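You operate a simulated robot arm through the tools that you are given. There is no shell and no other tool. Be economical: measure what you need, move in short steps, check, and stop when the job is done.

Carry out the task below with a simulated robot arm. There is one attempt and no reset: what you move stays moved.

## Task
Take the silver nut and leave it on the green compass. Put one of the tins from the top of the wooden table on the blue book. Put the grey box on the top of the wooden table away on the wall shelf over the wooden table. Take the jug and leave it on top of the white book. Open the weights drawer, put the blue weight from the inside of the weights drawer on the green book, then shut the drawer. Pull the spares door open. Do these in any order. Set down upright: grey box, jug.

It is judged by the outcome, as a careful person would: the job done as asked, and still so three seconds after it is handed in. It fails if anything else is knocked over, pushed out of place, dropped, spilled or broken.

## Robot
A 7-joint arm with a two-finger parallel gripper on a trunk, on a base that drives. Base frame: it is fixed to the floor where the robot stands at the start and does not move with it; the origin is under the middle of the robot, x ahead of it, y to its left, z up. Lengths are in cm, angles in rad, forces in N, time in s.
With the tool pointing down near the work surface it reaches from about 10 to 54 cm from the robot's upright axis, wherever it stands. Its first joint turns from -2.897 to 2.897 rad. Places, roughly: blue book [50, -125, 100]; blue weight [25, 225, 75]; green book [25, -125, 100]; green compass [50, 25, 75]; grey box [50, 75, 100]; jug (12x8x12 cm) [20, 150, 90]; silver nut (4x4x2 cm) [50, 0, 80]; spares door [-140, -100, 30]; tin [25, 50, 75]; wall shelf over the wooden table (17x87 cm) [62, 8, 124]; weights drawer [30, 220, 70]; white book [-200, -125, 100]. Payload 1.57 kg.
Tool frame: the origin (TCP) lies between the finger pads and is the grasp point; the fingertips stand 3 cm ahead of it; z points along the fingers, y is the line along which they close. The gripper opens to 8 cm. The fingers are 1.7 cm wide and 1.2 cm thick; the gripper's body (4 by 8.2 cm) begins 8 cm behind the TCP.
Orientation is that of the tool frame in the base frame, as [roll, pitch, yaw] about the fixed x, y, z axes, in that order (R = Rz(yaw) Ry(pitch) Rx(roll)). With the fingers straight down and closing along the base's y, the tool's x points along the base's -x, its y along +y and its z along -z.

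## Interface
- The arm moves only by the tool step_arm. Its argument "plan" is a list that holds one entry, the list of rows, each a list of 6 numbers: the shift along the tool's x, y, z in units of 200 mm (1.0 is 200 mm), then the turn, a rotation vector about the tool's x, y, z in units of 60 degrees (1.0 is 60 degrees). In form: [[[dx, dy, dz, wx, wy, wz], ...]]. A call has 1 to 10 rows; each row is the pose to reach, as a shift and turn from the pose commanded when the call began, along the tool's axes at that moment. "claw" is the opening in per cent of the stroke, from 0 (shut) to 100 (fully open), set as the call begins (left out, the last holds). A call with a number of a shift or a turn outside -1 to 1 is refused whole. Rows are played at 5 a second. More than 5 cm and 0.15 rad between two rows, or a gripper value outside its range, and nothing of the call is played. Where a pose cannot be reached the arm comes as near as it can. A force on the tool above 40 N (or 10 N above the force at the start of the call, whichever is more), or a blocked arm, ends the call early, and 0.2 s more pass. The fingers move at their own pace (about 7.2 cm/s each) and stop on an object; they squeeze with about 26 N. The grip force told is the motor's: it shows also when the fingers shut on nothing. Time passes only in rows, and 0.2 s behind the last, so rows that repeat a pose let the fingers close. It gives the time, the measured TCP pose, the force on the tool (base axes), the opening and the grip force at its end, in the units of the frame above (readings bear some noise), with the torque about the TCP (base axes, N m) and any sound that the robot's microphone picked up, and new pictures: "show" is both (left out), scene, wrist or none.
- Cameras (640 x 400 px; columns grow to the right, rows downward): "scene" is now at [23.49, 1.48, 147.5]; the picture's right is [0.24, -0.97, 0.00], its down [-0.84, -0.21, -0.51] and it looks along [0.49, 0.12, -0.86] (base axes); focal length 214 px, centre (320, 200). "wrist" rides on the gripper at [7.2, -0.7, -12.2] in the tool frame; the picture's right is [0.09, 1.00, 0.00], its down [-0.84, 0.08, -0.54] and it looks along [-0.54, 0.05, 0.84] (tool axes); focal length 238 px, centre (320, 200). There is no depth. A picture from a camera that has moved, and an enlarged one, comes with that camera's place and axes in the base frame and with its lens.
- move_column(by): slides the trunk up (or, below 0, down) by that many cm; the arm and the scene camera ride with it, the base frame stays. It gives what a move gives, with no picture.
- steer(legs): drives the robot by 1 to 6 legs, each [ahead, left, turn to the left] in cm, cm and rad, along the robot's own axes; the way and the turn of a leg run together, so that a leg with both is an arc; at most 150 cm and 3.142 rad a leg. The arm and the cameras ride along, it lands a little off, and it stops where it bumps. It gives what a move gives, and a new picture of the scene camera.
- pan_tilt(pan, tilt): turns the head with the scene camera to pan (to the left, within 1.501 rad either way) and tilt (down, from -0.506 to 1.204), counted from straight ahead of the robot. It gives what a move gives, and a new picture of the scene camera.
- zoom(camera, box): a new picture of the part [left, top, right, bottom] of that camera's present view, enlarged. The clock stands still meanwhile.
- hand_in(): hands the job in; it is judged then, once.

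Go step by step. Nothing tells you exact positions but the pictures and the camera data: compare them with the known pose of the tool, close in by small moves and look again before you grip or let go. The budget is 196 turns and 260 pictures, counting those below and the enlarged ones. Unless the task says otherwise, let go and move clear before handing in, and close with one line.

The tools are called after ">>>" as a command line: name --argument value ..., lists and objects as JSON in quotes. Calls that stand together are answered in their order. step_arm: Moves the arm, as the interface text tells. Its arguments: {"type":"object","properties":{"plan":{"type":"array"},"claw":{"type":"number"},"show":{"type":"string","enum":["both","scene","wrist","none"]}},"required":["plan"]} The other tools are called the same way: move_column (by) slides the trunk up or down; steer (legs) drives the base; pan_tilt (pan, tilt) turns the head that bears the scene camera; zoom (camera, box) takes an enlarged picture of a part of a camera's view; hand_in () hands the job in.

At the start:

```text
time: 0.0
tool_pos: [26.26, 21.1, 131.93]
tool_rot: [-3.098, -0.437, -3.079]
force: [0.2, -0.2, 0.3]
torque: [-0.01, 0.0, 0.01]
finger_gap: 8.0
finger_force: 0.0
trunk travel left (down, up): [-72.5, 26.5]
robot x, y, heading: [0.23, 0.17, 0.003]
head pan, tilt: [0.246, 1.037]
```

scene: 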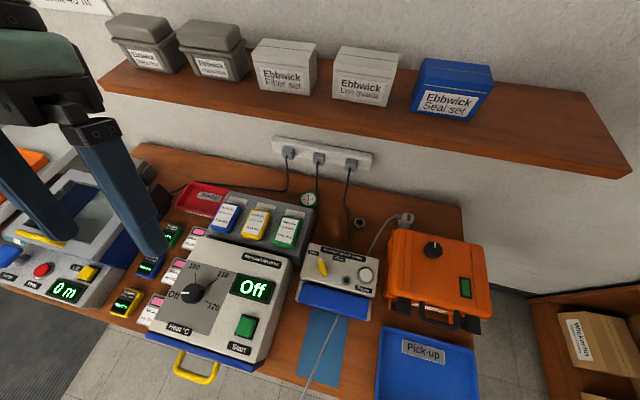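
wrist: 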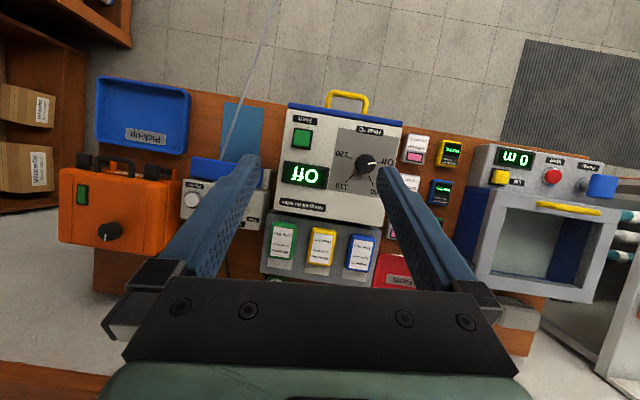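

I see a workbench with devices, a shelf with boxes above, and small tins. I'll look around to find each item first.

>>> zoom --camera "scene" --box '[100, 170, 420, 370]'

>>> pan_tilt --pan 0.9 --tilt 0.7

>>> pan_tilt --pan 1.5 --tilt 0.5

>>> pan_tilt --pan -0.8 --tilt 0.6

>>> pan_tilt --pan -1.5 --tilt 0.5

```text
2.00 times, centred on (260, 270) of scene
camera zoom: at [23.49, 1.48, 147.5], right [0.24, -0.97, 0.0], down [-0.84, -0.21, -0.51], along [0.49, 0.12, -0.86], focal length 429 px, centre (440, 60)
```

zoom: 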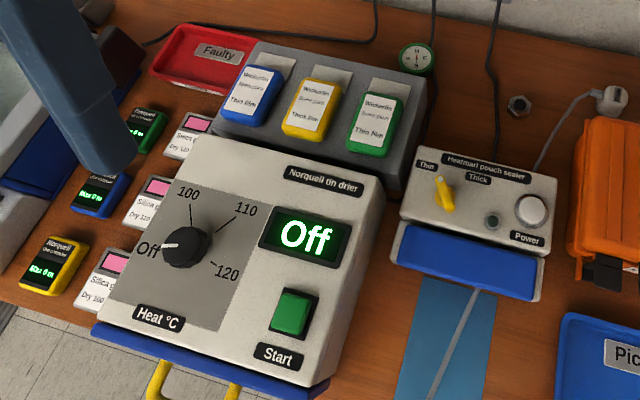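

```text
time: 1.0
tool_pos: [26.41, 21.12, 131.9]
tool_rot: [-3.093, -0.438, -3.084]
force: [-0.3, 0.0, 0.7]
torque: [-0.01, 0.0, 0.03]
finger_gap: 8.0
finger_force: 0.0
trunk travel left (down, up): [-72.5, 26.5]
robot x, y, heading: [-0.12, 0.1, 0.0]
head pan, tilt: [0.901, 0.7]
camera scene: at [22.24, 6.49, 150.09], right [0.78, -0.62, 0.0], down [-0.4, -0.5, -0.76], along [0.48, 0.6, -0.64], focal length 214 px, centre (320, 200)
```

scene: 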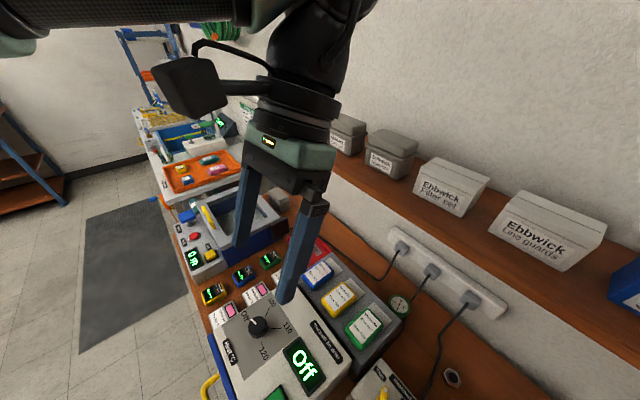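

```text
time: 2.0
tool_pos: [26.28, 21.16, 131.88]
tool_rot: [-3.095, -0.437, -3.082]
force: [0.6, -0.3, 0.3]
torque: [0.03, 0.0, -0.04]
finger_gap: 8.01
finger_force: 0.1
trunk travel left (down, up): [-72.5, 26.5]
robot x, y, heading: [0.01, 0.15, -0.001]
head pan, tilt: [1.499, 0.499]
camera scene: at [17.62, 8.91, 151.86], right [1.0, -0.07, 0.0], down [-0.03, -0.48, -0.88], along [0.06, 0.88, -0.48], focal length 214 px, centre (320, 200)
```

scene: 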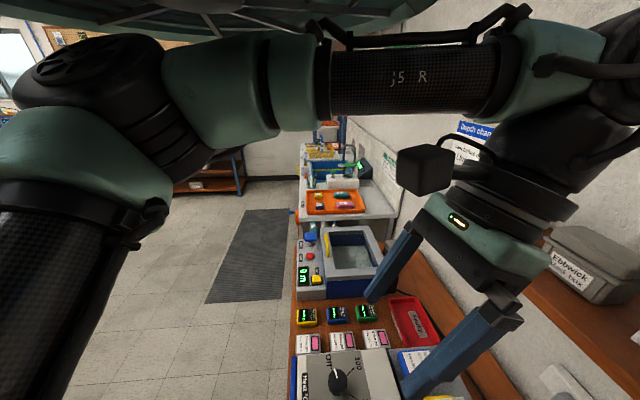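

```text
time: 4.2
tool_pos: [26.33, 21.1, 131.88]
tool_rot: [-3.094, -0.437, -3.082]
force: [0.3, -0.3, 0.5]
torque: [0.01, 0.03, 0.0]
finger_gap: 7.99
finger_force: 0.1
trunk travel left (down, up): [-72.5, 26.5]
robot x, y, heading: [-0.15, 0.04, -0.001]
head pan, tilt: [-0.799, 0.6]
camera scene: at [23.13, -6.49, 150.96], right [-0.72, -0.7, 0.0], down [-0.39, 0.4, -0.83], along [0.58, -0.59, -0.56], focal length 214 px, centre (320, 200)
```

scene: 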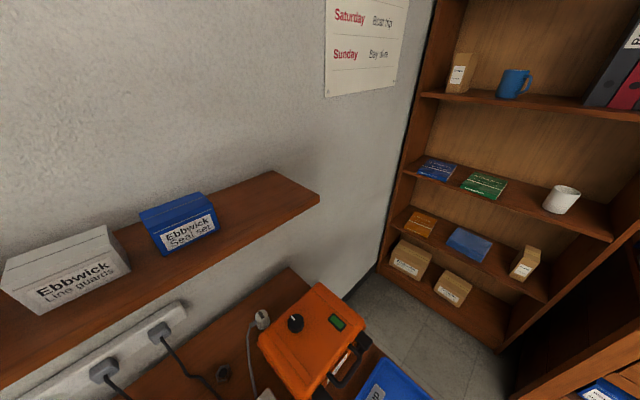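

```text
time: 5.2
tool_pos: [26.31, 21.19, 132.0]
tool_rot: [-3.094, -0.437, -3.082]
force: [-0.1, 0.6, 0.8]
torque: [0.01, -0.02, 0.02]
finger_gap: 7.98
finger_force: 0.0
trunk travel left (down, up): [-72.5, 26.5]
robot x, y, heading: [-0.03, 0.07, 0.005]
head pan, tilt: [-1.499, 0.499]
camera scene: at [17.62, -9.23, 151.87], right [-1.0, -0.07, 0.0], down [-0.03, 0.48, -0.88], along [0.06, -0.88, -0.48], focal length 214 px, centre (320, 200)
```

scene: 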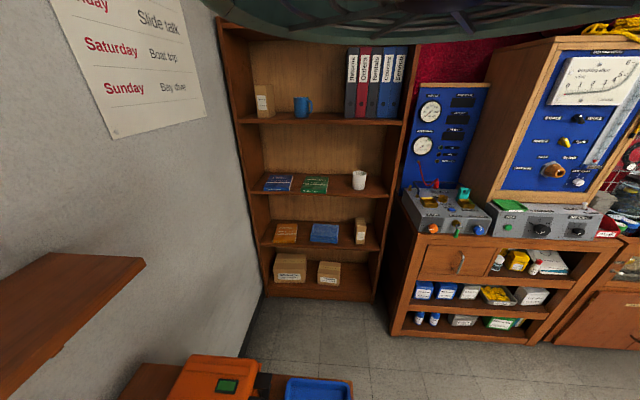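

The nut and compass sit at the back of the table, under the shelf; the bookcase lies to the right. I'll look straight ahead to judge the table and free space.

>>> pan_tilt --pan 0.0 --tilt 0.9

>>> zoom --camera "scene" --box '[160, 150, 480, 350]'

```text
time: 6.8
tool_pos: [26.3, 21.04, 131.86]
tool_rot: [-3.094, -0.437, -3.082]
force: [-0.5, 0.6, -0.1]
torque: [0.03, -0.02, -0.01]
finger_gap: 8.02
finger_force: 0.0
trunk travel left (down, up): [-72.5, 26.5]
robot x, y, heading: [-0.04, -0.06, -0.008]
head pan, tilt: [0.0, 0.901]
camera scene: at [24.51, -0.17, 148.48], right [0.0, -1.0, 0.0], down [-0.78, 0.0, -0.62], along [0.62, 0.0, -0.78], focal length 214 px, centre (320, 200)
```

scene: 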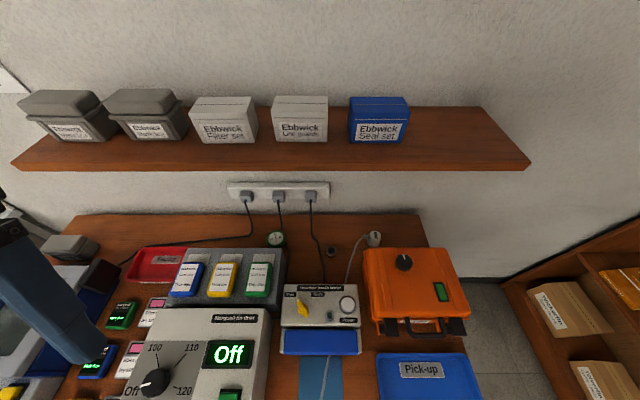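

```text
2.00 times, centred on (320, 250) of scene
camera zoom: at [24.51, -0.17, 148.48], right [0.0, -1.0, 0.0], down [-0.78, 0.0, -0.62], along [0.62, 0.0, -0.78], focal length 429 px, centre (320, 100)
```

zoom: 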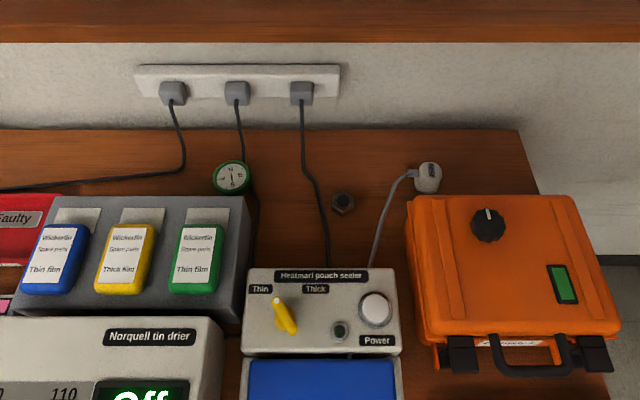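

The nut is near (56,-4) and the compass near (61,16), both slightly under the shelf. I'll check how far I can drive forward.

>>> pan_tilt --pan 0.0 --tilt 1.2

>>> steer --legs '[[6, 0, 0]]'

```text
time: 7.6
tool_pos: [26.38, 21.16, 131.93]
tool_rot: [-3.094, -0.436, -3.083]
force: [-1.1, 0.0, 0.0]
torque: [-0.03, -0.01, -0.02]
finger_gap: 7.97
finger_force: 0.0
trunk travel left (down, up): [-72.5, 26.5]
robot x, y, heading: [-0.3, -0.33, -0.001]
head pan, tilt: [0.0, 1.201]
camera scene: at [22.56, -0.16, 146.5], right [0.0, -1.0, 0.0], down [-0.93, 0.0, -0.36], along [0.36, 0.0, -0.93], focal length 214 px, centre (320, 200)
```

scene: 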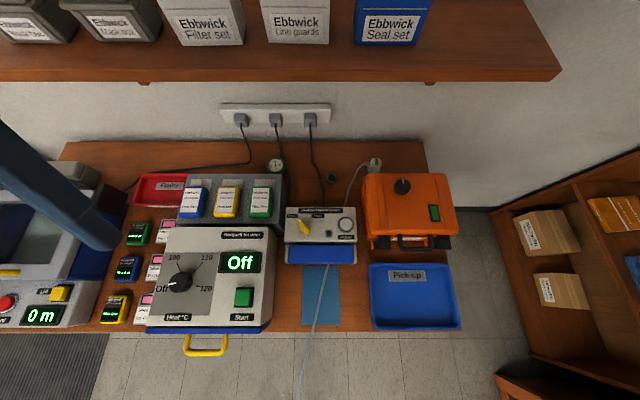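

```text
time: 8.6
tool_pos: [32.5, 21.11, 131.88]
tool_rot: [-3.095, -0.437, -3.082]
force: [0.2, -0.2, -0.2]
torque: [0.01, 0.01, -0.01]
finger_gap: 8.0
finger_force: 0.1
trunk travel left (down, up): [-72.5, 26.5]
robot x, y, heading: [6.2, 0.34, 0.002]
head pan, tilt: [0.0, 1.201]
camera scene: at [28.79, -0.18, 146.48], right [0.0, -1.0, 0.0], down [-0.93, 0.0, -0.36], along [0.36, 0.0, -0.93], focal length 214 px, centre (320, 200)
```

scene: 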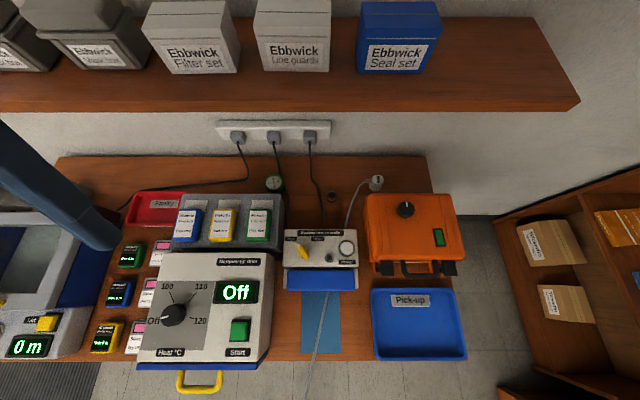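

Triangulating: tabletop z≈87, nut ≈(52.7,-3.7,88), compass ≈(57,13.7,88). I'll lower the trunk a bit and drive a little further forward.

>>> steer --legs '[[6, 0, 0]]'

>>> zoom --camera "scene" --box '[200, 150, 440, 300]'

```text
time: 9.4
tool_pos: [33.77, 21.13, 131.94]
tool_rot: [-3.094, -0.438, -3.083]
force: [-0.2, -0.2, -1.1]
torque: [-0.04, -0.01, 0.0]
finger_gap: 7.99
finger_force: 0.1
trunk travel left (down, up): [-72.5, 26.5]
robot x, y, heading: [7.02, -0.0, 0.002]
head pan, tilt: [0.0, 1.201]
stopped in leg 1: the robot was blocked; the commanded pose is now the measured one
camera scene: at [29.93, -0.18, 146.47], right [0.0, -1.0, 0.0], down [-0.93, 0.0, -0.36], along [0.36, 0.0, -0.93], focal length 214 px, centre (320, 200)
```

scene: 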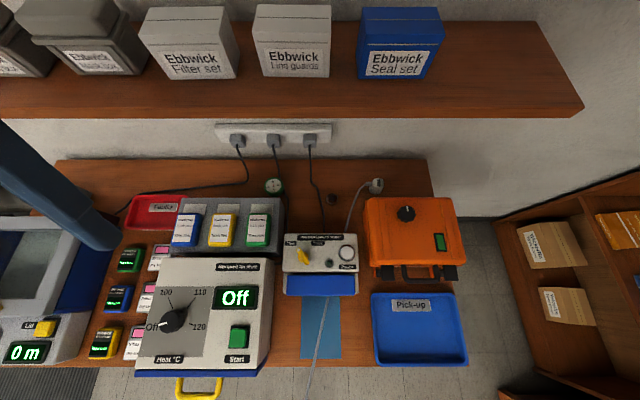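

```text
2.67 times, centred on (320, 225) of scene
camera zoom: at [29.93, -0.18, 146.47], right [0.0, -1.0, 0.0], down [-0.93, 0.0, -0.36], along [0.36, 0.0, -0.93], focal length 572 px, centre (320, 133)
```

zoom: 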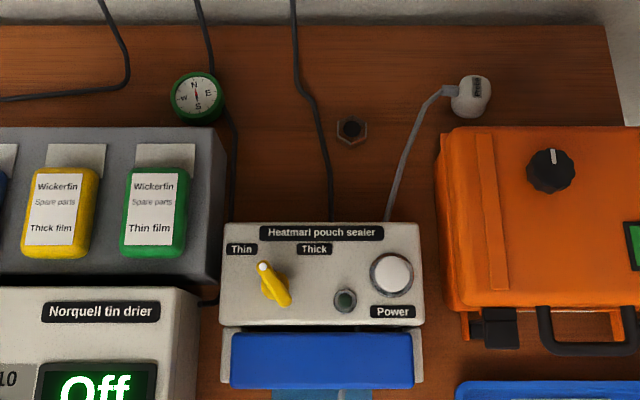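

The robot is stopped against the table at x≈7. Now I'll bring the tool vertical and toward the nut's y.

>>> step_arm --plan '[[[0, -0.2, 0, 0, -0.084, 0], [0, -0.4, 0, 0, -0.167, 0], [0, -0.6, 0, 0, -0.25, 0], [0, -0.8, 0, 0, -0.334, 0], [0, -1.0, 0, 0, -0.417, 0]]]' --show "both"

```text
time: 10.4
tool_pos: [34.85, 6.98, 132.35]
tool_rot: [-3.1, -0.126, -3.09]
force: [5.3, 20.5, 2.6]
torque: [-3.11, 0.79, -1.43]
finger_gap: 8.02
finger_force: 0.1
trunk travel left (down, up): [-72.5, 26.5]
robot x, y, heading: [7.53, -0.02, 0.001]
head pan, tilt: [0.0, 1.201]
stopped in row 4: the force on the tool passed its limit at 148 N (the readings are from after the stop); the commanded pose is now the measured one
camera scene: at [29.77, -0.22, 146.45], right [-0.01, -1.0, 0.0], down [-0.93, 0.01, -0.36], along [0.36, 0.0, -0.93], focal length 214 px, centre (320, 200)
camera wrist: at [29.32, 6.29, 145.32], right [-0.15, 0.99, -0.03], down [0.89, 0.15, 0.43], along [0.43, 0.04, -0.9], focal length 238 px, centre (320, 200)
```

scene: 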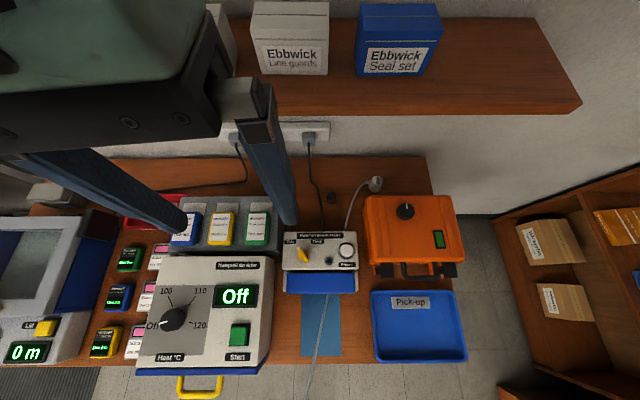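
wrist: 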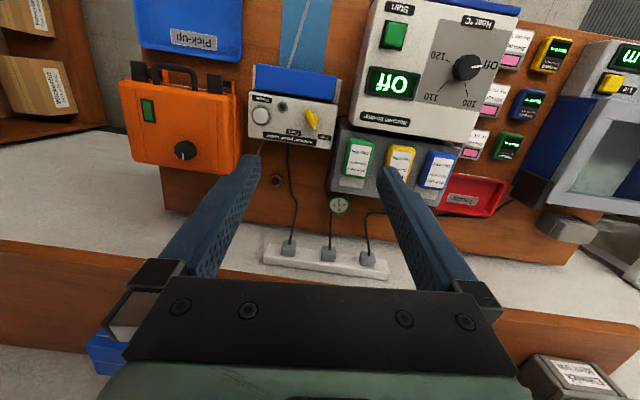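

The wrist camera bracket bumped the robot's own head. I'll back off left, then go down before moving right.

>>> step_arm --plan '[[[0, 0.2, 0, 0, 0, 0], [0, 0.2, 0.2, 0, -0.03, 0], [0, 0.2, 0.4, 0, -0.06, 0], [0, 0.2, 0.6, 0, -0.09, 0], [0, 0.2, 0.8, 0, -0.12, 0], [0, 0.2, 1.0, 0, -0.12, 0]]]' --show "both"

```text
time: 11.8
tool_pos: [33.17, 10.6, 111.98]
tool_rot: [-3.099, -0.001, -3.082]
force: [-0.4, 1.1, -0.1]
torque: [0.02, -0.01, 0.01]
finger_gap: 7.98
finger_force: 0.1
out of reach, approached as far as the arm can: row 5, 6
trunk travel left (down, up): [-72.5, 26.5]
robot x, y, heading: [7.46, 0.13, 0.004]
head pan, tilt: [0.0, 1.201]
camera scene: at [29.79, -0.18, 146.5], right [0.0, -1.0, 0.0], down [-0.93, 0.0, -0.36], along [0.36, 0.0, -0.93], focal length 214 px, centre (320, 200)
camera wrist: at [26.07, 9.78, 124.27], right [-0.15, 0.99, -0.04], down [0.83, 0.15, 0.54], along [0.54, 0.05, -0.84], focal length 238 px, centre (320, 200)
```

scene: 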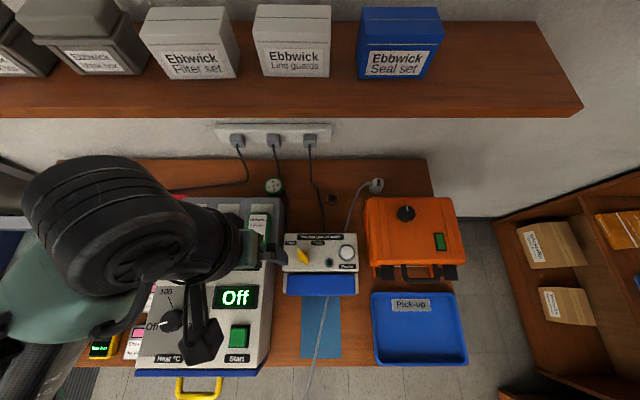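
wrist: 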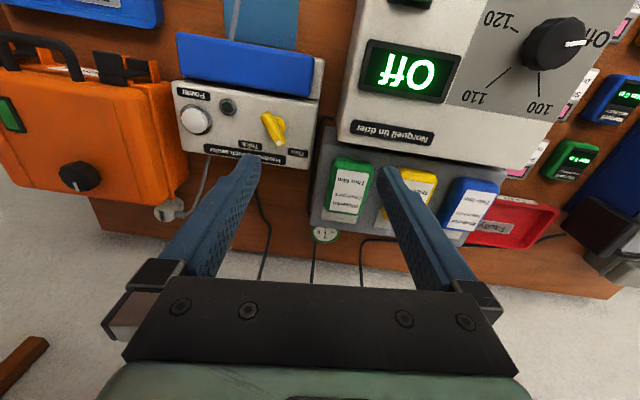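

Reach at this trunk height ends here. I'll move forward-right with a forward tilt, then lower the trunk.

>>> step_arm --plan '[[[-0.1, -0.14, 0, 0, -0.08, 0], [-0.2, -0.28, 0, 0, -0.16, 0], [-0.3, -0.42, 0, 0, -0.24, 0], [-0.4, -0.56, 0, 0, -0.32, 0], [-0.5, -0.7, 0, 0, -0.4, 0]]]' --show "both"

```text
time: 13.0
tool_pos: [45.17, -3.09, 112.71]
tool_rot: [-3.095, 0.421, -3.063]
force: [0.4, -0.5, 0.0]
torque: [0.01, -0.01, -0.01]
finger_gap: 8.0
finger_force: 0.0
out of reach, approached as far as the arm can: row 1, 2, 3, 4, 5
trunk travel left (down, up): [-72.5, 26.5]
robot x, y, heading: [7.41, 0.04, -0.001]
head pan, tilt: [0.0, 1.201]
camera scene: at [29.83, -0.24, 146.49], right [0.0, -1.0, 0.0], down [-0.93, 0.0, -0.36], along [0.36, 0.0, -0.93], focal length 214 px, centre (320, 200)
camera wrist: at [33.82, -4.34, 121.01], right [-0.14, 0.99, -0.08], down [0.53, 0.14, 0.83], along [0.83, 0.08, -0.55], focal length 238 px, centre (320, 200)
```

scene: 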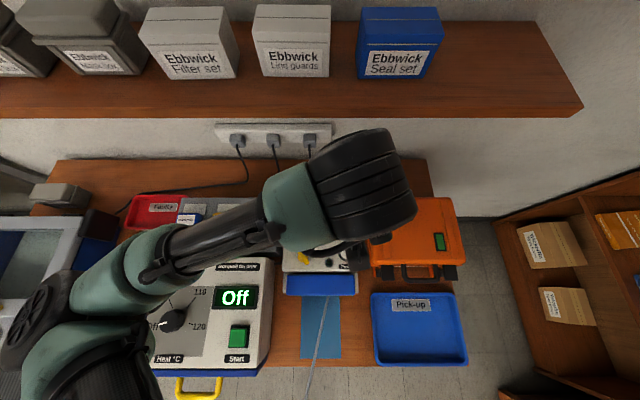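
wrist: 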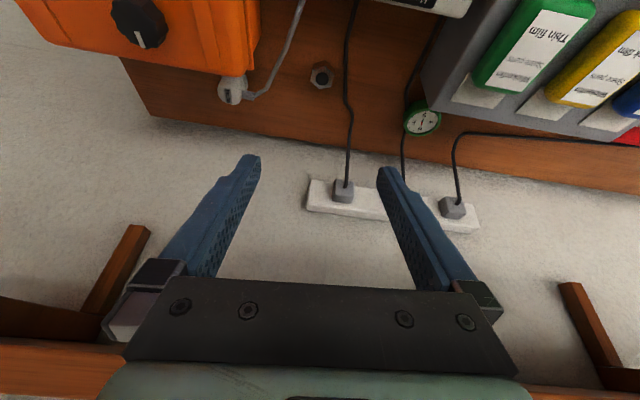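

Good configuration. The nut from the wrist view is at ≈(52.4,-4.0), agreeing. Lowering the trunk 12 cm.

>>> move_column --by -12

>>> zoom --camera "wrist" --box '[220, 0, 480, 160]'

>>> zoom --camera "scene" --box '[0, 0, 640, 400]'

```text
time: 14.5
tool_pos: [45.11, -3.03, 100.77]
tool_rot: [-3.096, 0.417, -3.062]
force: [0.1, -0.3, 0.5]
torque: [-0.05, 0.02, 0.02]
finger_gap: 8.0
finger_force: 0.1
trunk travel left (down, up): [-60.5, 38.5]
robot x, y, heading: [7.29, 0.07, 0.002]
head pan, tilt: [0.0, 1.201]
```

```text
2.46 times, centred on (350, 80) of wrist
camera zoom: at [33.76, -4.24, 109.04], right [-0.14, 0.99, -0.08], down [0.54, 0.14, 0.83], along [0.83, 0.08, -0.55], focal length 587 px, centre (246, 495)
```

zoom: 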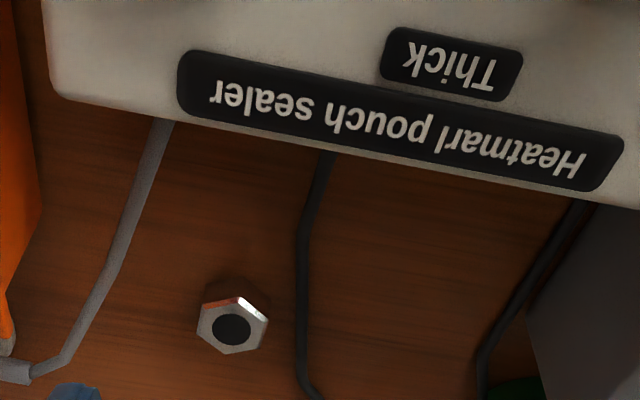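

```text
1.00 times, centred on (320, 200) of scene (not enlarged: the box is as wide or as high as the picture)
camera zoom: at [29.78, -0.18, 134.5], right [0.0, -1.0, 0.0], down [-0.93, 0.0, -0.36], along [0.36, 0.0, -0.93], focal length 214 px, centre (320, 200)
```

zoom: 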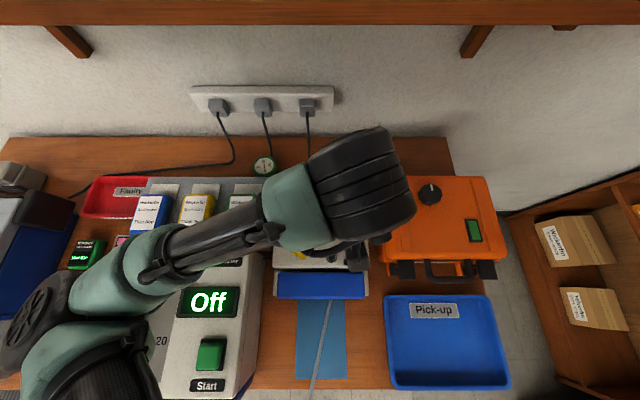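

The nut's flats face the closing direction. I'll narrow the jaws (cables close by) and approach to about 6 cm above it.

>>> step_arm --plan '[[[-0.033, -0.03, 0.15, 0, 0, 0], [-0.067, -0.055, 0.3, 0, 0, 0], [-0.067, -0.055, 0.3, 0, 0, 0]]]' --claw 52 --show "wrist"

>>> zoom --camera "wrist" --box '[200, 40, 440, 190]'

```text
time: 15.3
tool_pos: [48.98, -4.07, 95.93]
tool_rot: [-3.097, 0.419, -3.064]
force: [-0.2, 0.4, -0.6]
torque: [-0.03, 0.01, 0.03]
finger_gap: 4.16
finger_force: 0.1
trunk travel left (down, up): [-60.5, 38.5]
robot x, y, heading: [7.16, -0.26, 0.003]
head pan, tilt: [0.0, 1.201]
camera wrist: at [37.53, -5.35, 104.18], right [-0.14, 0.99, -0.08], down [0.54, 0.14, 0.83], along [0.83, 0.08, -0.55], focal length 238 px, centre (320, 200)
```

wrist: 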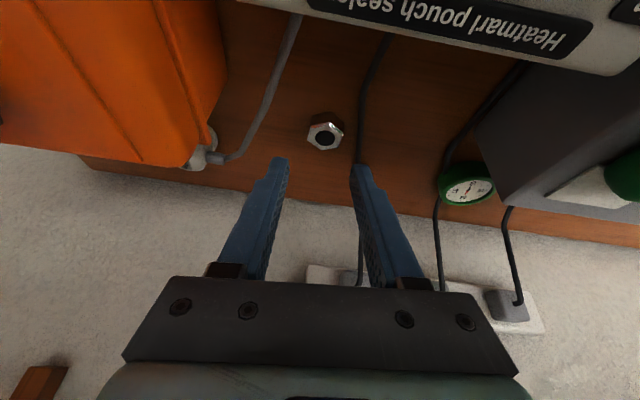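

```text
2.67 times, centred on (320, 115) of wrist
camera zoom: at [37.53, -5.35, 104.18], right [-0.14, 0.99, -0.08], down [0.54, 0.14, 0.83], along [0.83, 0.08, -0.55], focal length 636 px, centre (320, 427)
```

zoom: 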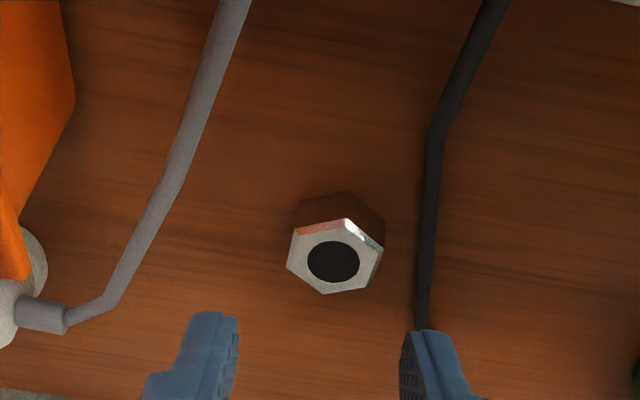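

I'll advance 3 cm along the fingers and re-measure the nut by parallax.

>>> step_arm --plan '[[[0.02, 0.015, 0.08, 0, 0, 0], [0.03, 0.02, 0.14, 0, 0, 0], [0.03, 0.02, 0.14, 0, 0, 0]]]' --show "none"

>>> zoom --camera "wrist" --box '[200, 90, 440, 240]'

```text
time: 16.1
tool_pos: [49.59, -3.85, 93.05]
tool_rot: [-3.095, 0.418, -3.063]
force: [0.3, -0.3, 0.4]
torque: [0.0, -0.02, 0.01]
finger_gap: 4.15
finger_force: 0.1
trunk travel left (down, up): [-60.5, 38.5]
robot x, y, heading: [7.22, -0.26, 0.002]
head pan, tilt: [0.0, 1.201]
```

```text
2.67 times, centred on (320, 165) of wrist
camera zoom: at [38.13, -5.09, 101.3], right [-0.14, 0.99, -0.08], down [0.54, 0.14, 0.83], along [0.83, 0.08, -0.55], focal length 636 px, centre (320, 293)
```

zoom: 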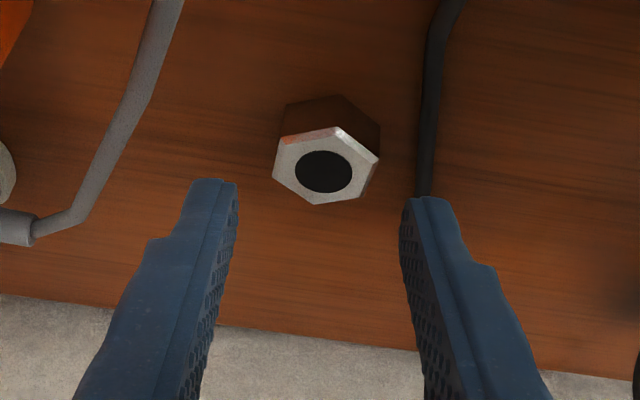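

Parallax puts the nut top ~7.5 cm ahead of the TCP (table nearer z≈84.5). Advancing 3 cm more.

>>> step_arm --plan '[[[-0.01, 0, 0.08, 0, 0, 0], [-0.02, 0, 0.16, 0, 0, 0], [-0.02, 0, 0.16, 0, 0, 0]]]' --show "none"

>>> zoom --camera "wrist" --box '[200, 90, 440, 240]'

```text
time: 16.9
tool_pos: [51.55, -3.03, 91.13]
tool_rot: [-3.124, 0.434, -3.073]
force: [-0.1, 0.9, 0.3]
torque: [0.0, 0.02, -0.01]
finger_gap: 4.14
finger_force: 0.2
trunk travel left (down, up): [-60.5, 38.5]
robot x, y, heading: [7.2, 0.29, 0.001]
head pan, tilt: [0.0, 1.201]
heard: click
```

```text
2.67 times, centred on (320, 165) of wrist
camera zoom: at [39.92, -4.53, 99.11], right [-0.14, 0.99, -0.06], down [0.52, 0.12, 0.84], along [0.84, 0.09, -0.54], focal length 636 px, centre (320, 293)
```

zoom: 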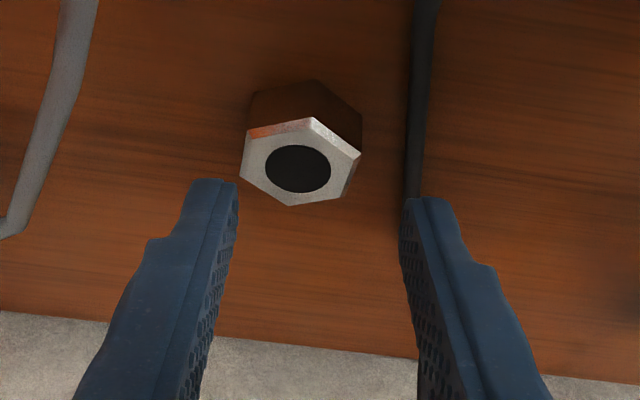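

A click was heard and the pose came out about 1 cm off, so some part of the arm may be touching a device. Checking the scene.

>>> pan_tilt --pan 0.0 --tilt 1.0

>>> zoom --camera "scene" --box '[160, 150, 480, 350]'

```text
time: 17.6
tool_pos: [51.47, -3.27, 91.0]
tool_rot: [-3.128, 0.437, -3.074]
force: [-0.1, 0.2, -0.2]
torque: [-0.01, 0.0, 0.02]
finger_gap: 4.16
finger_force: 0.0
trunk travel left (down, up): [-60.5, 38.5]
robot x, y, heading: [7.07, 0.06, -0.006]
head pan, tilt: [0.0, 1.0]
camera scene: at [30.79, -0.4, 135.97], right [0.0, -1.0, 0.0], down [-0.84, 0.0, -0.54], along [0.54, 0.0, -0.84], focal length 214 px, centre (320, 200)
```

scene: 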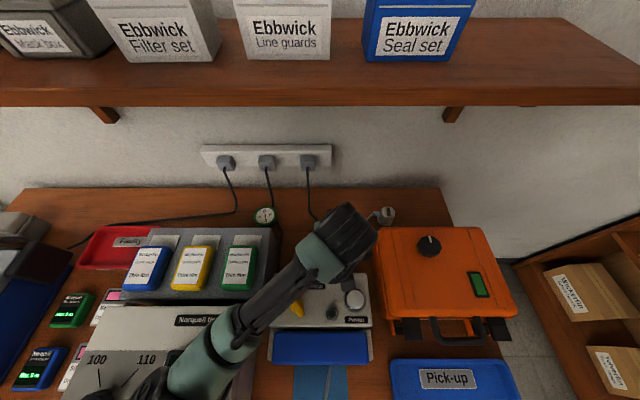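

```text
2.00 times, centred on (320, 250) of scene
camera zoom: at [30.79, -0.4, 135.97], right [0.0, -1.0, 0.0], down [-0.84, 0.0, -0.54], along [0.54, 0.0, -0.84], focal length 429 px, centre (320, 100)
```

zoom: 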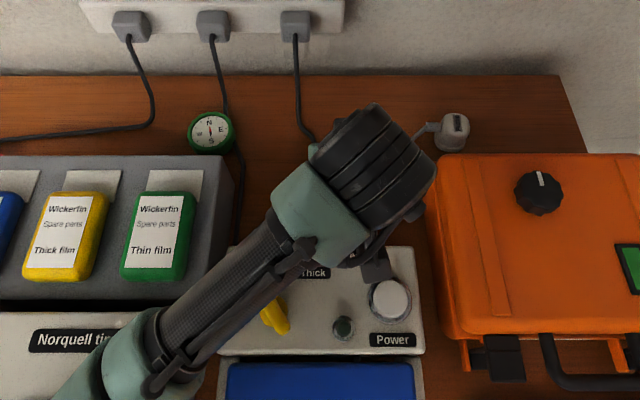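

The elbow seems to rest on the tin drier. I'll raise the trunk to clear it and check the drier.

>>> move_column --by 10

>>> pan_tilt --pan 0.3 --tilt 1.2

```text
time: 18.9
tool_pos: [51.23, -3.95, 100.31]
tool_rot: [-3.097, 0.418, -3.062]
force: [0.1, -0.3, 0.1]
torque: [-0.02, -0.02, -0.01]
finger_gap: 4.13
finger_force: 0.1
trunk travel left (down, up): [-70.5, 28.5]
robot x, y, heading: [6.94, 0.36, -0.001]
head pan, tilt: [0.0, 1.0]
```

```text
time: 19.8
tool_pos: [51.37, -3.89, 100.35]
tool_rot: [-3.096, 0.419, -3.064]
force: [-0.7, 0.3, -0.6]
torque: [-0.01, 0.01, -0.01]
finger_gap: 4.16
finger_force: 0.0
trunk travel left (down, up): [-70.5, 28.5]
robot x, y, heading: [7.51, 0.15, 0.002]
head pan, tilt: [0.3, 1.201]
camera scene: at [29.55, 1.47, 144.5], right [0.29, -0.96, 0.0], down [-0.89, -0.27, -0.36], along [0.35, 0.11, -0.93], focal length 214 px, centre (320, 200)
```

scene: 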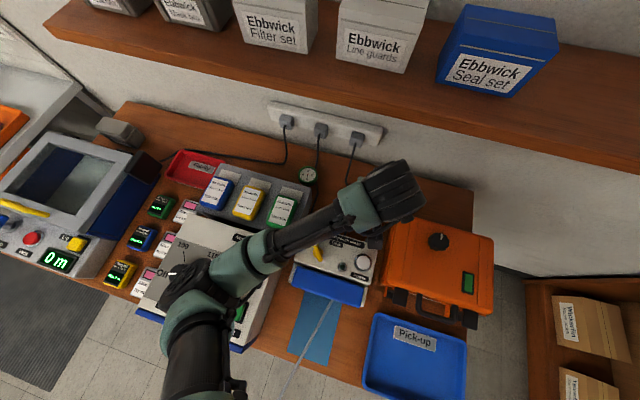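

I'll retreat, raise, and shift the base ~20 cm right so the elbow hovers over the low sealer rather than the drier.

>>> step_arm --plan '[[[0, 0, -0.2, 0, 0, 0], [0, 0, -0.4, 0, 0, 0]]]' --show "none"

>>> move_column --by 6

>>> steer --legs '[[-2, 0, 0], [0, -22, 0]]'

>>> pan_tilt --pan 0.6 --tilt 0.95

```text
time: 20.4
tool_pos: [47.8, -3.74, 107.52]
tool_rot: [-3.098, 0.418, -3.064]
force: [-0.4, 0.1, 1.1]
torque: [0.02, -0.01, 0.01]
finger_gap: 4.18
finger_force: 0.0
trunk travel left (down, up): [-70.5, 28.5]
robot x, y, heading: [7.42, -0.53, 0.001]
head pan, tilt: [0.3, 1.201]
```

```text
time: 21.4
tool_pos: [47.82, -3.74, 113.61]
tool_rot: [-3.097, 0.419, -3.063]
force: [-0.3, 0.2, 0.3]
torque: [0.01, -0.01, 0.0]
finger_gap: 4.15
finger_force: 0.0
trunk travel left (down, up): [-76.5, 22.5]
robot x, y, heading: [7.22, 0.18, 0.003]
head pan, tilt: [0.3, 1.201]
```

```text
time: 23.2
tool_pos: [43.57, -20.39, 113.72]
tool_rot: [-3.102, 0.419, -3.069]
force: [-1.2, 0.1, 0.0]
torque: [0.03, -0.06, -0.01]
finger_gap: 4.19
finger_force: 0.1
trunk travel left (down, up): [-76.5, 22.5]
robot x, y, heading: [3.3, -16.04, -0.005]
head pan, tilt: [0.3, 1.201]
stopped in leg 2: the robot was blocked; the commanded pose is now the measured one
camera scene: at [25.29, -15.13, 150.55], right [0.29, -0.96, 0.0], down [-0.89, -0.27, -0.37], along [0.35, 0.11, -0.93], focal length 214 px, centre (320, 200)
```

scene: 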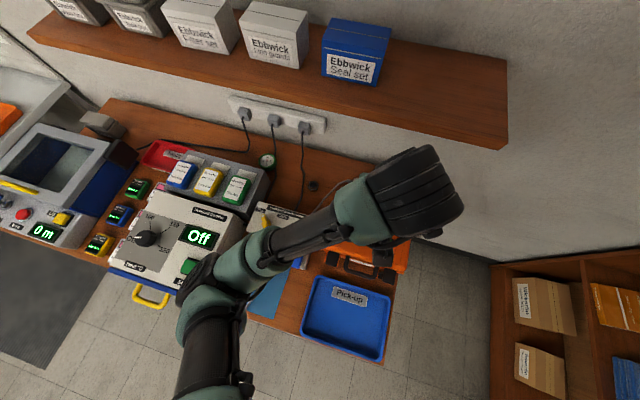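

```text
time: 24.0
tool_pos: [43.91, -20.13, 113.67]
tool_rot: [-3.098, 0.417, -3.069]
force: [0.3, 0.2, 0.0]
torque: [0.01, -0.02, 0.02]
finger_gap: 4.16
finger_force: 0.1
trunk travel left (down, up): [-76.5, 22.5]
robot x, y, heading: [3.08, -16.1, -0.007]
head pan, tilt: [0.6, 0.949]
camera scene: at [26.34, -12.28, 152.09], right [0.56, -0.83, 0.0], down [-0.67, -0.46, -0.58], along [0.48, 0.33, -0.81], focal length 214 px, centre (320, 200)
```

scene: 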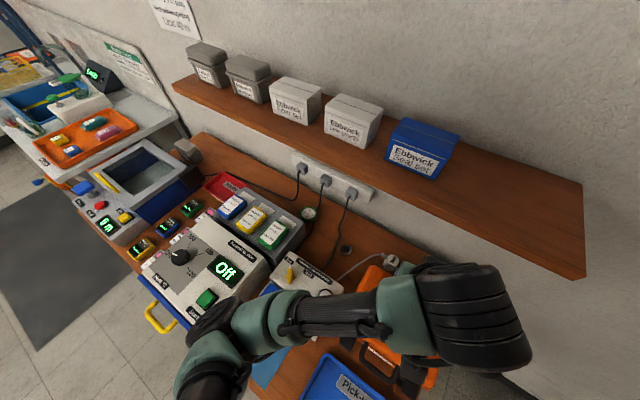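

The drier still reads Off. The robot can't go further right than y≈-16. I'll go forward again and approach the nut with a sideways tilt, so that the forearm and elbow stay to the right of the drier.

>>> steer --legs '[[3.5, 0, 0]]'

>>> step_arm --plan '[[[0, 0.2, 0, -0.095, 0, 0], [0, 0.4, 0, -0.19, 0, 0], [0, 0.6, 0, -0.285, 0, 0], [0, 0.8, 0, -0.38, 0, 0]]]' --show "both"

```text
time: 24.8
tool_pos: [43.88, -20.19, 113.63]
tool_rot: [-3.097, 0.419, -3.071]
force: [0.6, 0.2, -0.4]
torque: [0.0, 0.01, 0.03]
finger_gap: 4.17
finger_force: 0.0
trunk travel left (down, up): [-76.5, 22.5]
robot x, y, heading: [3.89, -15.73, -0.008]
head pan, tilt: [0.6, 0.949]
stopped in leg 1: the robot was blocked; the commanded pose is now the measured one
camera scene: at [26.3, -12.28, 152.12], right [0.56, -0.83, 0.0], down [-0.68, -0.45, -0.58], along [0.48, 0.32, -0.81], focal length 214 px, centre (320, 200)
```

scene: 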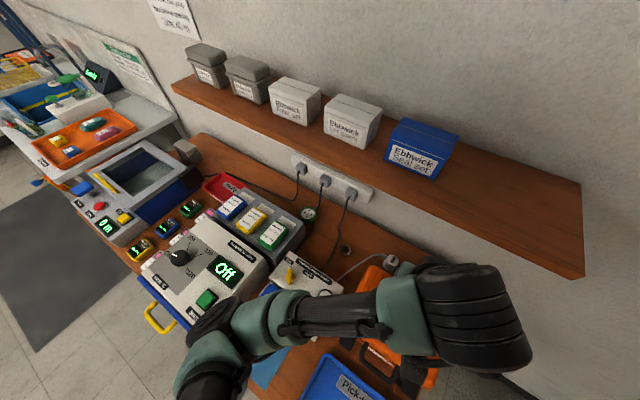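

```text
time: 25.8
tool_pos: [42.95, -4.05, 113.29]
tool_rot: [2.785, 0.419, -3.072]
force: [0.6, -0.4, -1.3]
torque: [-0.02, 0.02, 0.03]
finger_gap: 4.14
finger_force: 0.0
trunk travel left (down, up): [-76.5, 22.5]
robot x, y, heading: [3.25, -16.26, -0.005]
head pan, tilt: [0.6, 0.949]
camera scene: at [26.28, -12.26, 152.12], right [0.56, -0.83, 0.0], down [-0.68, -0.45, -0.58], along [0.48, 0.32, -0.81], focal length 214 px, centre (320, 200)
camera wrist: at [32.27, -9.82, 120.62], right [-0.29, 0.92, 0.28], down [0.55, -0.08, 0.83], along [0.78, 0.4, -0.48], focal length 238 px, centre (320, 200)
```

scene: 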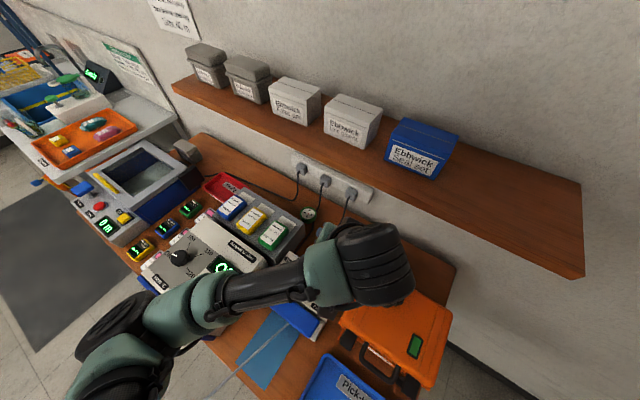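
wrist: 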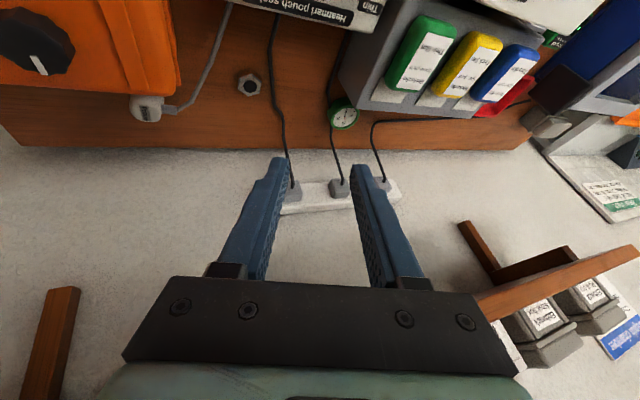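

Elbow sits at the table's front edge. I'll lower the tool with the trunk fixed and see how the elbow behaves.

>>> step_arm --plan '[[[0.006, -0.095, 0.136, 0, 0, 0], [0.013, -0.19, 0.273, 0, 0, 0], [0.02, -0.286, 0.41, 0, 0, 0], [0.026, -0.382, 0.546, 0, 0, 0]]]' --show "both"

```text
time: 26.8
tool_pos: [48.01, -7.31, 100.91]
tool_rot: [2.788, 0.418, -3.074]
force: [-0.2, -0.4, 0.3]
torque: [0.06, -0.01, 0.04]
finger_gap: 4.15
finger_force: 0.0
trunk travel left (down, up): [-76.5, 22.5]
robot x, y, heading: [3.39, -15.94, -0.008]
head pan, tilt: [0.6, 0.949]
camera scene: at [26.33, -12.33, 152.11], right [0.56, -0.83, 0.0], down [-0.68, -0.45, -0.58], along [0.48, 0.32, -0.81], focal length 214 px, centre (320, 200)
camera wrist: at [37.34, -13.07, 108.27], right [-0.29, 0.92, 0.28], down [0.55, -0.08, 0.83], along [0.78, 0.39, -0.48], focal length 238 px, centre (320, 200)
```

scene: 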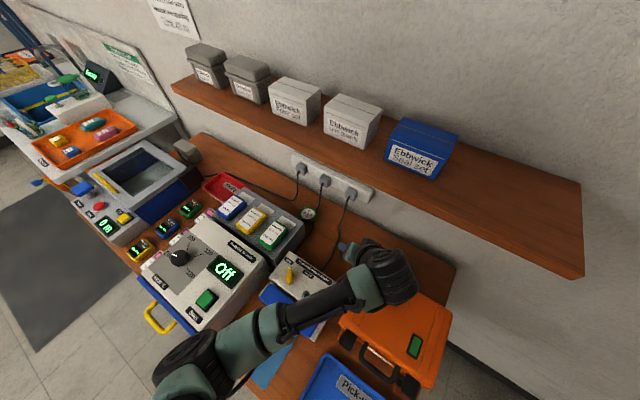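
wrist: 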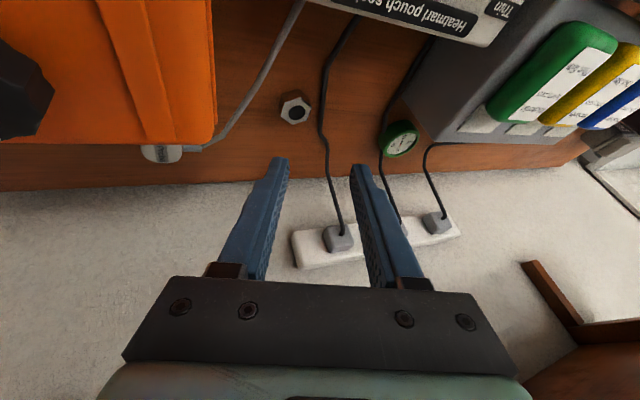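

Now the arm is extended with the elbow clear of the table. I'll undo the sideways tilt while closing in on the nut at ≈(53.8,-3.9).

>>> step_arm --plan '[[[-0.005, 0.02, 0.07, 0.095, 0, 0], [-0.01, 0.035, 0.135, 0.19, 0, 0], [-0.015, 0.055, 0.2, 0.285, 0, 0], [-0.02, 0.073, 0.27, 0.36, 0, 0]]]' --show "both"

```text
time: 27.8
tool_pos: [49.99, -3.75, 97.05]
tool_rot: [-3.117, 0.42, -3.073]
force: [0.1, 0.1, 0.2]
torque: [0.0, -0.06, -0.02]
finger_gap: 4.15
finger_force: 0.1
trunk travel left (down, up): [-76.5, 22.5]
robot x, y, heading: [3.24, -15.88, -0.01]
head pan, tilt: [0.6, 0.949]
camera scene: at [26.32, -12.28, 152.11], right [0.56, -0.83, 0.0], down [-0.68, -0.45, -0.58], along [0.48, 0.32, -0.81], focal length 214 px, centre (320, 200)
camera wrist: at [38.65, -5.14, 105.21], right [-0.14, 0.99, -0.06], down [0.54, 0.13, 0.83], along [0.83, 0.09, -0.55], focal length 238 px, centre (320, 200)
```

scene: 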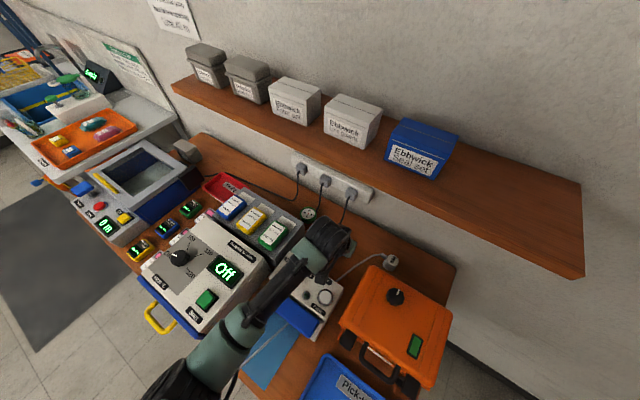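
wrist: 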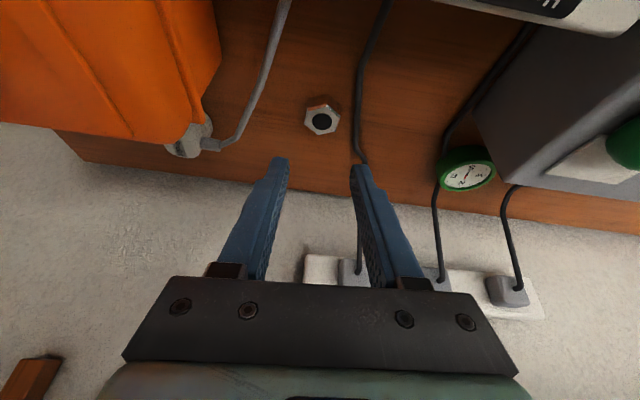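

Clear view now. Nut is ~13 cm ahead along the fingers; advancing 7 cm then re-checking.

>>> step_arm --plan '[[[0.03, 0, 0.12, 0, 0, 0], [0.045, 0, 0.24, 0, 0, 0], [0.06, 0, 0.35, 0, 0, 0], [0.06, 0, 0.35, 0, 0, 0]]]' --show "none"

>>> zoom --camera "wrist" --box '[200, 90, 440, 240]'

```text
time: 28.8
tool_pos: [51.83, -3.75, 90.05]
tool_rot: [-3.119, 0.419, -3.071]
force: [0.7, 0.3, 0.3]
torque: [-0.03, 0.0, -0.01]
finger_gap: 4.15
finger_force: 0.1
trunk travel left (down, up): [-76.5, 22.5]
robot x, y, heading: [3.1, -16.03, -0.01]
head pan, tilt: [0.6, 0.949]
```

```text
2.67 times, centred on (320, 165) of wrist
camera zoom: at [40.42, -5.27, 98.3], right [-0.14, 0.99, -0.06], down [0.54, 0.13, 0.83], along [0.83, 0.09, -0.55], focal length 636 px, centre (320, 293)
```

zoom: 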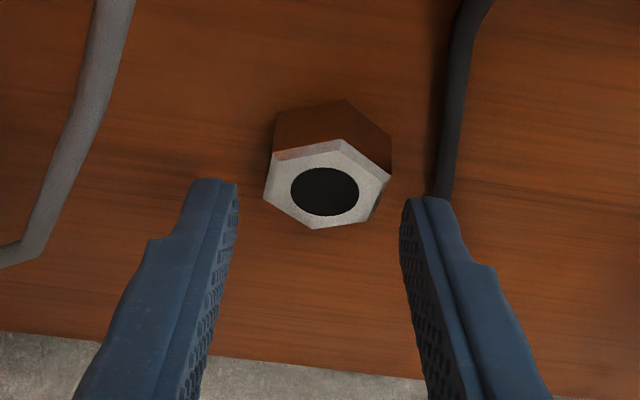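

Nut top is ~4.5 cm ahead, centred. Advancing 2.8 cm then closing.

>>> step_arm --plan '[[[0.01, 0.005, 0.07, 0, 0, 0], [0.018, 0.005, 0.14, 0, 0, 0], [0.018, 0.005, 0.14, 0, 0, 0]]]' --show "wrist"

>>> step_arm --plan '[[[0, 0, 0, 0, 0, 0], [0, 0, 0, 0, 0, 0], [0, 0, 0, 0, 0, 0]]]' --claw 0 --show "none"

>>> zoom --camera "wrist" --box '[200, 90, 440, 240]'

```text
time: 29.6
tool_pos: [52.42, -3.68, 87.41]
tool_rot: [-3.118, 0.418, -3.073]
force: [1.0, 0.2, -0.6]
torque: [-0.03, 0.0, -0.01]
finger_gap: 4.16
finger_force: 0.1
trunk travel left (down, up): [-76.5, 22.5]
robot x, y, heading: [3.11, -16.29, -0.007]
head pan, tilt: [0.6, 0.949]
camera wrist: at [41.14, -5.1, 95.65], right [-0.14, 0.99, -0.06], down [0.54, 0.13, 0.83], along [0.83, 0.09, -0.55], focal length 238 px, centre (320, 200)
```

wrist: 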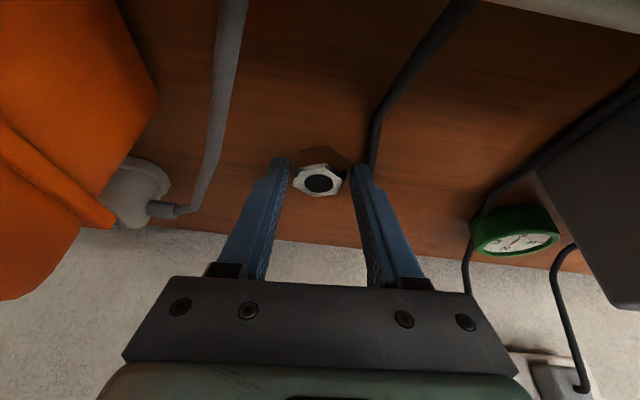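

```text
time: 30.4
tool_pos: [52.6, -3.82, 87.44]
tool_rot: [-3.119, 0.418, -3.071]
force: [0.0, 0.5, 0.9]
torque: [0.02, 0.0, -0.01]
finger_gap: 3.33
finger_force: 25.5
trunk travel left (down, up): [-76.5, 22.5]
robot x, y, heading: [3.21, -16.19, -0.009]
head pan, tilt: [0.6, 0.949]
```

```text
2.67 times, centred on (320, 165) of wrist
camera zoom: at [41.15, -5.1, 95.67], right [-0.14, 0.99, -0.06], down [0.54, 0.13, 0.83], along [0.83, 0.09, -0.55], focal length 636 px, centre (320, 293)
```

zoom: 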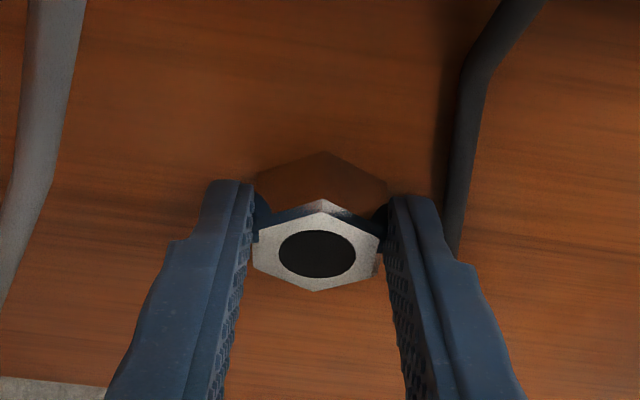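

Nut gripped (3.3 cm). I'll lift it by raising the trunk, then drive left toward the compass.

>>> move_column --by 16

>>> steer --legs '[[-0.5, 0, 0], [0, 12, 0], [4, 0, 0]]'

```text
time: 32.2
tool_pos: [52.56, -3.8, 103.41]
tool_rot: [-3.121, 0.419, -3.071]
force: [-0.1, 0.4, -1.9]
torque: [0.01, 0.02, 0.01]
finger_gap: 3.31
finger_force: 26.2
trunk travel left (down, up): [-92.5, 6.5]
robot x, y, heading: [3.17, -16.11, -0.01]
head pan, tilt: [0.6, 0.949]
```

```text
time: 34.2
tool_pos: [56.18, 8.55, 103.52]
tool_rot: [-3.12, 0.419, -3.072]
force: [0.8, -0.6, -0.4]
torque: [-0.04, 0.01, -0.07]
finger_gap: 3.34
finger_force: 25.5
trunk travel left (down, up): [-92.5, 6.5]
robot x, y, heading: [7.06, -3.81, -0.005]
head pan, tilt: [0.6, 0.949]
camera scene: at [29.92, -0.01, 168.12], right [0.56, -0.83, 0.0], down [-0.67, -0.45, -0.58], along [0.48, 0.33, -0.81], focal length 214 px, centre (320, 200)
```

scene: 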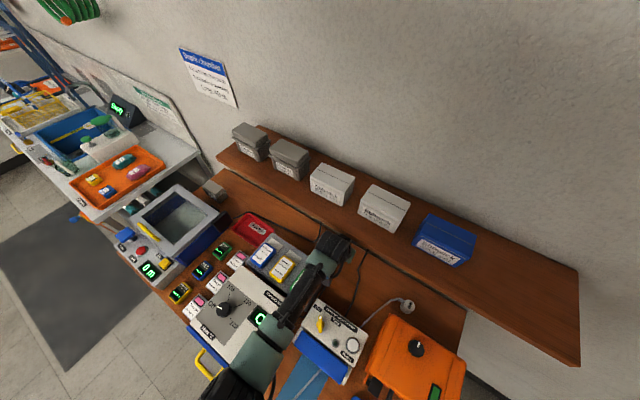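

At (56.2,8.6). Taking a wrist view to place the compass.

>>> zoom --camera "wrist" --box '[160, 50, 640, 350]'

```text
1.33 times, centred on (400, 200) of wrist
camera zoom: at [44.76, 7.23, 111.68], right [-0.15, 0.99, -0.06], down [0.54, 0.13, 0.83], along [0.83, 0.09, -0.55], focal length 318 px, centre (213, 200)
```

zoom: 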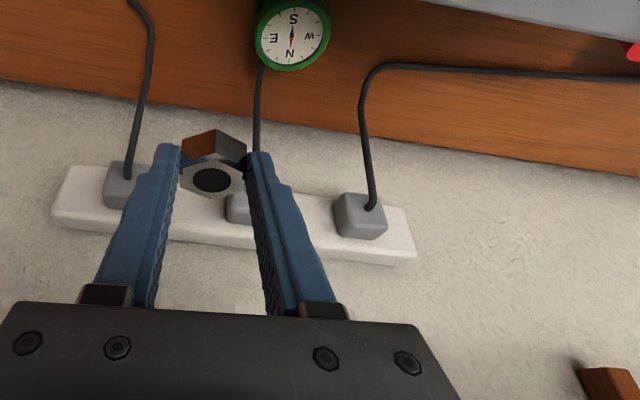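

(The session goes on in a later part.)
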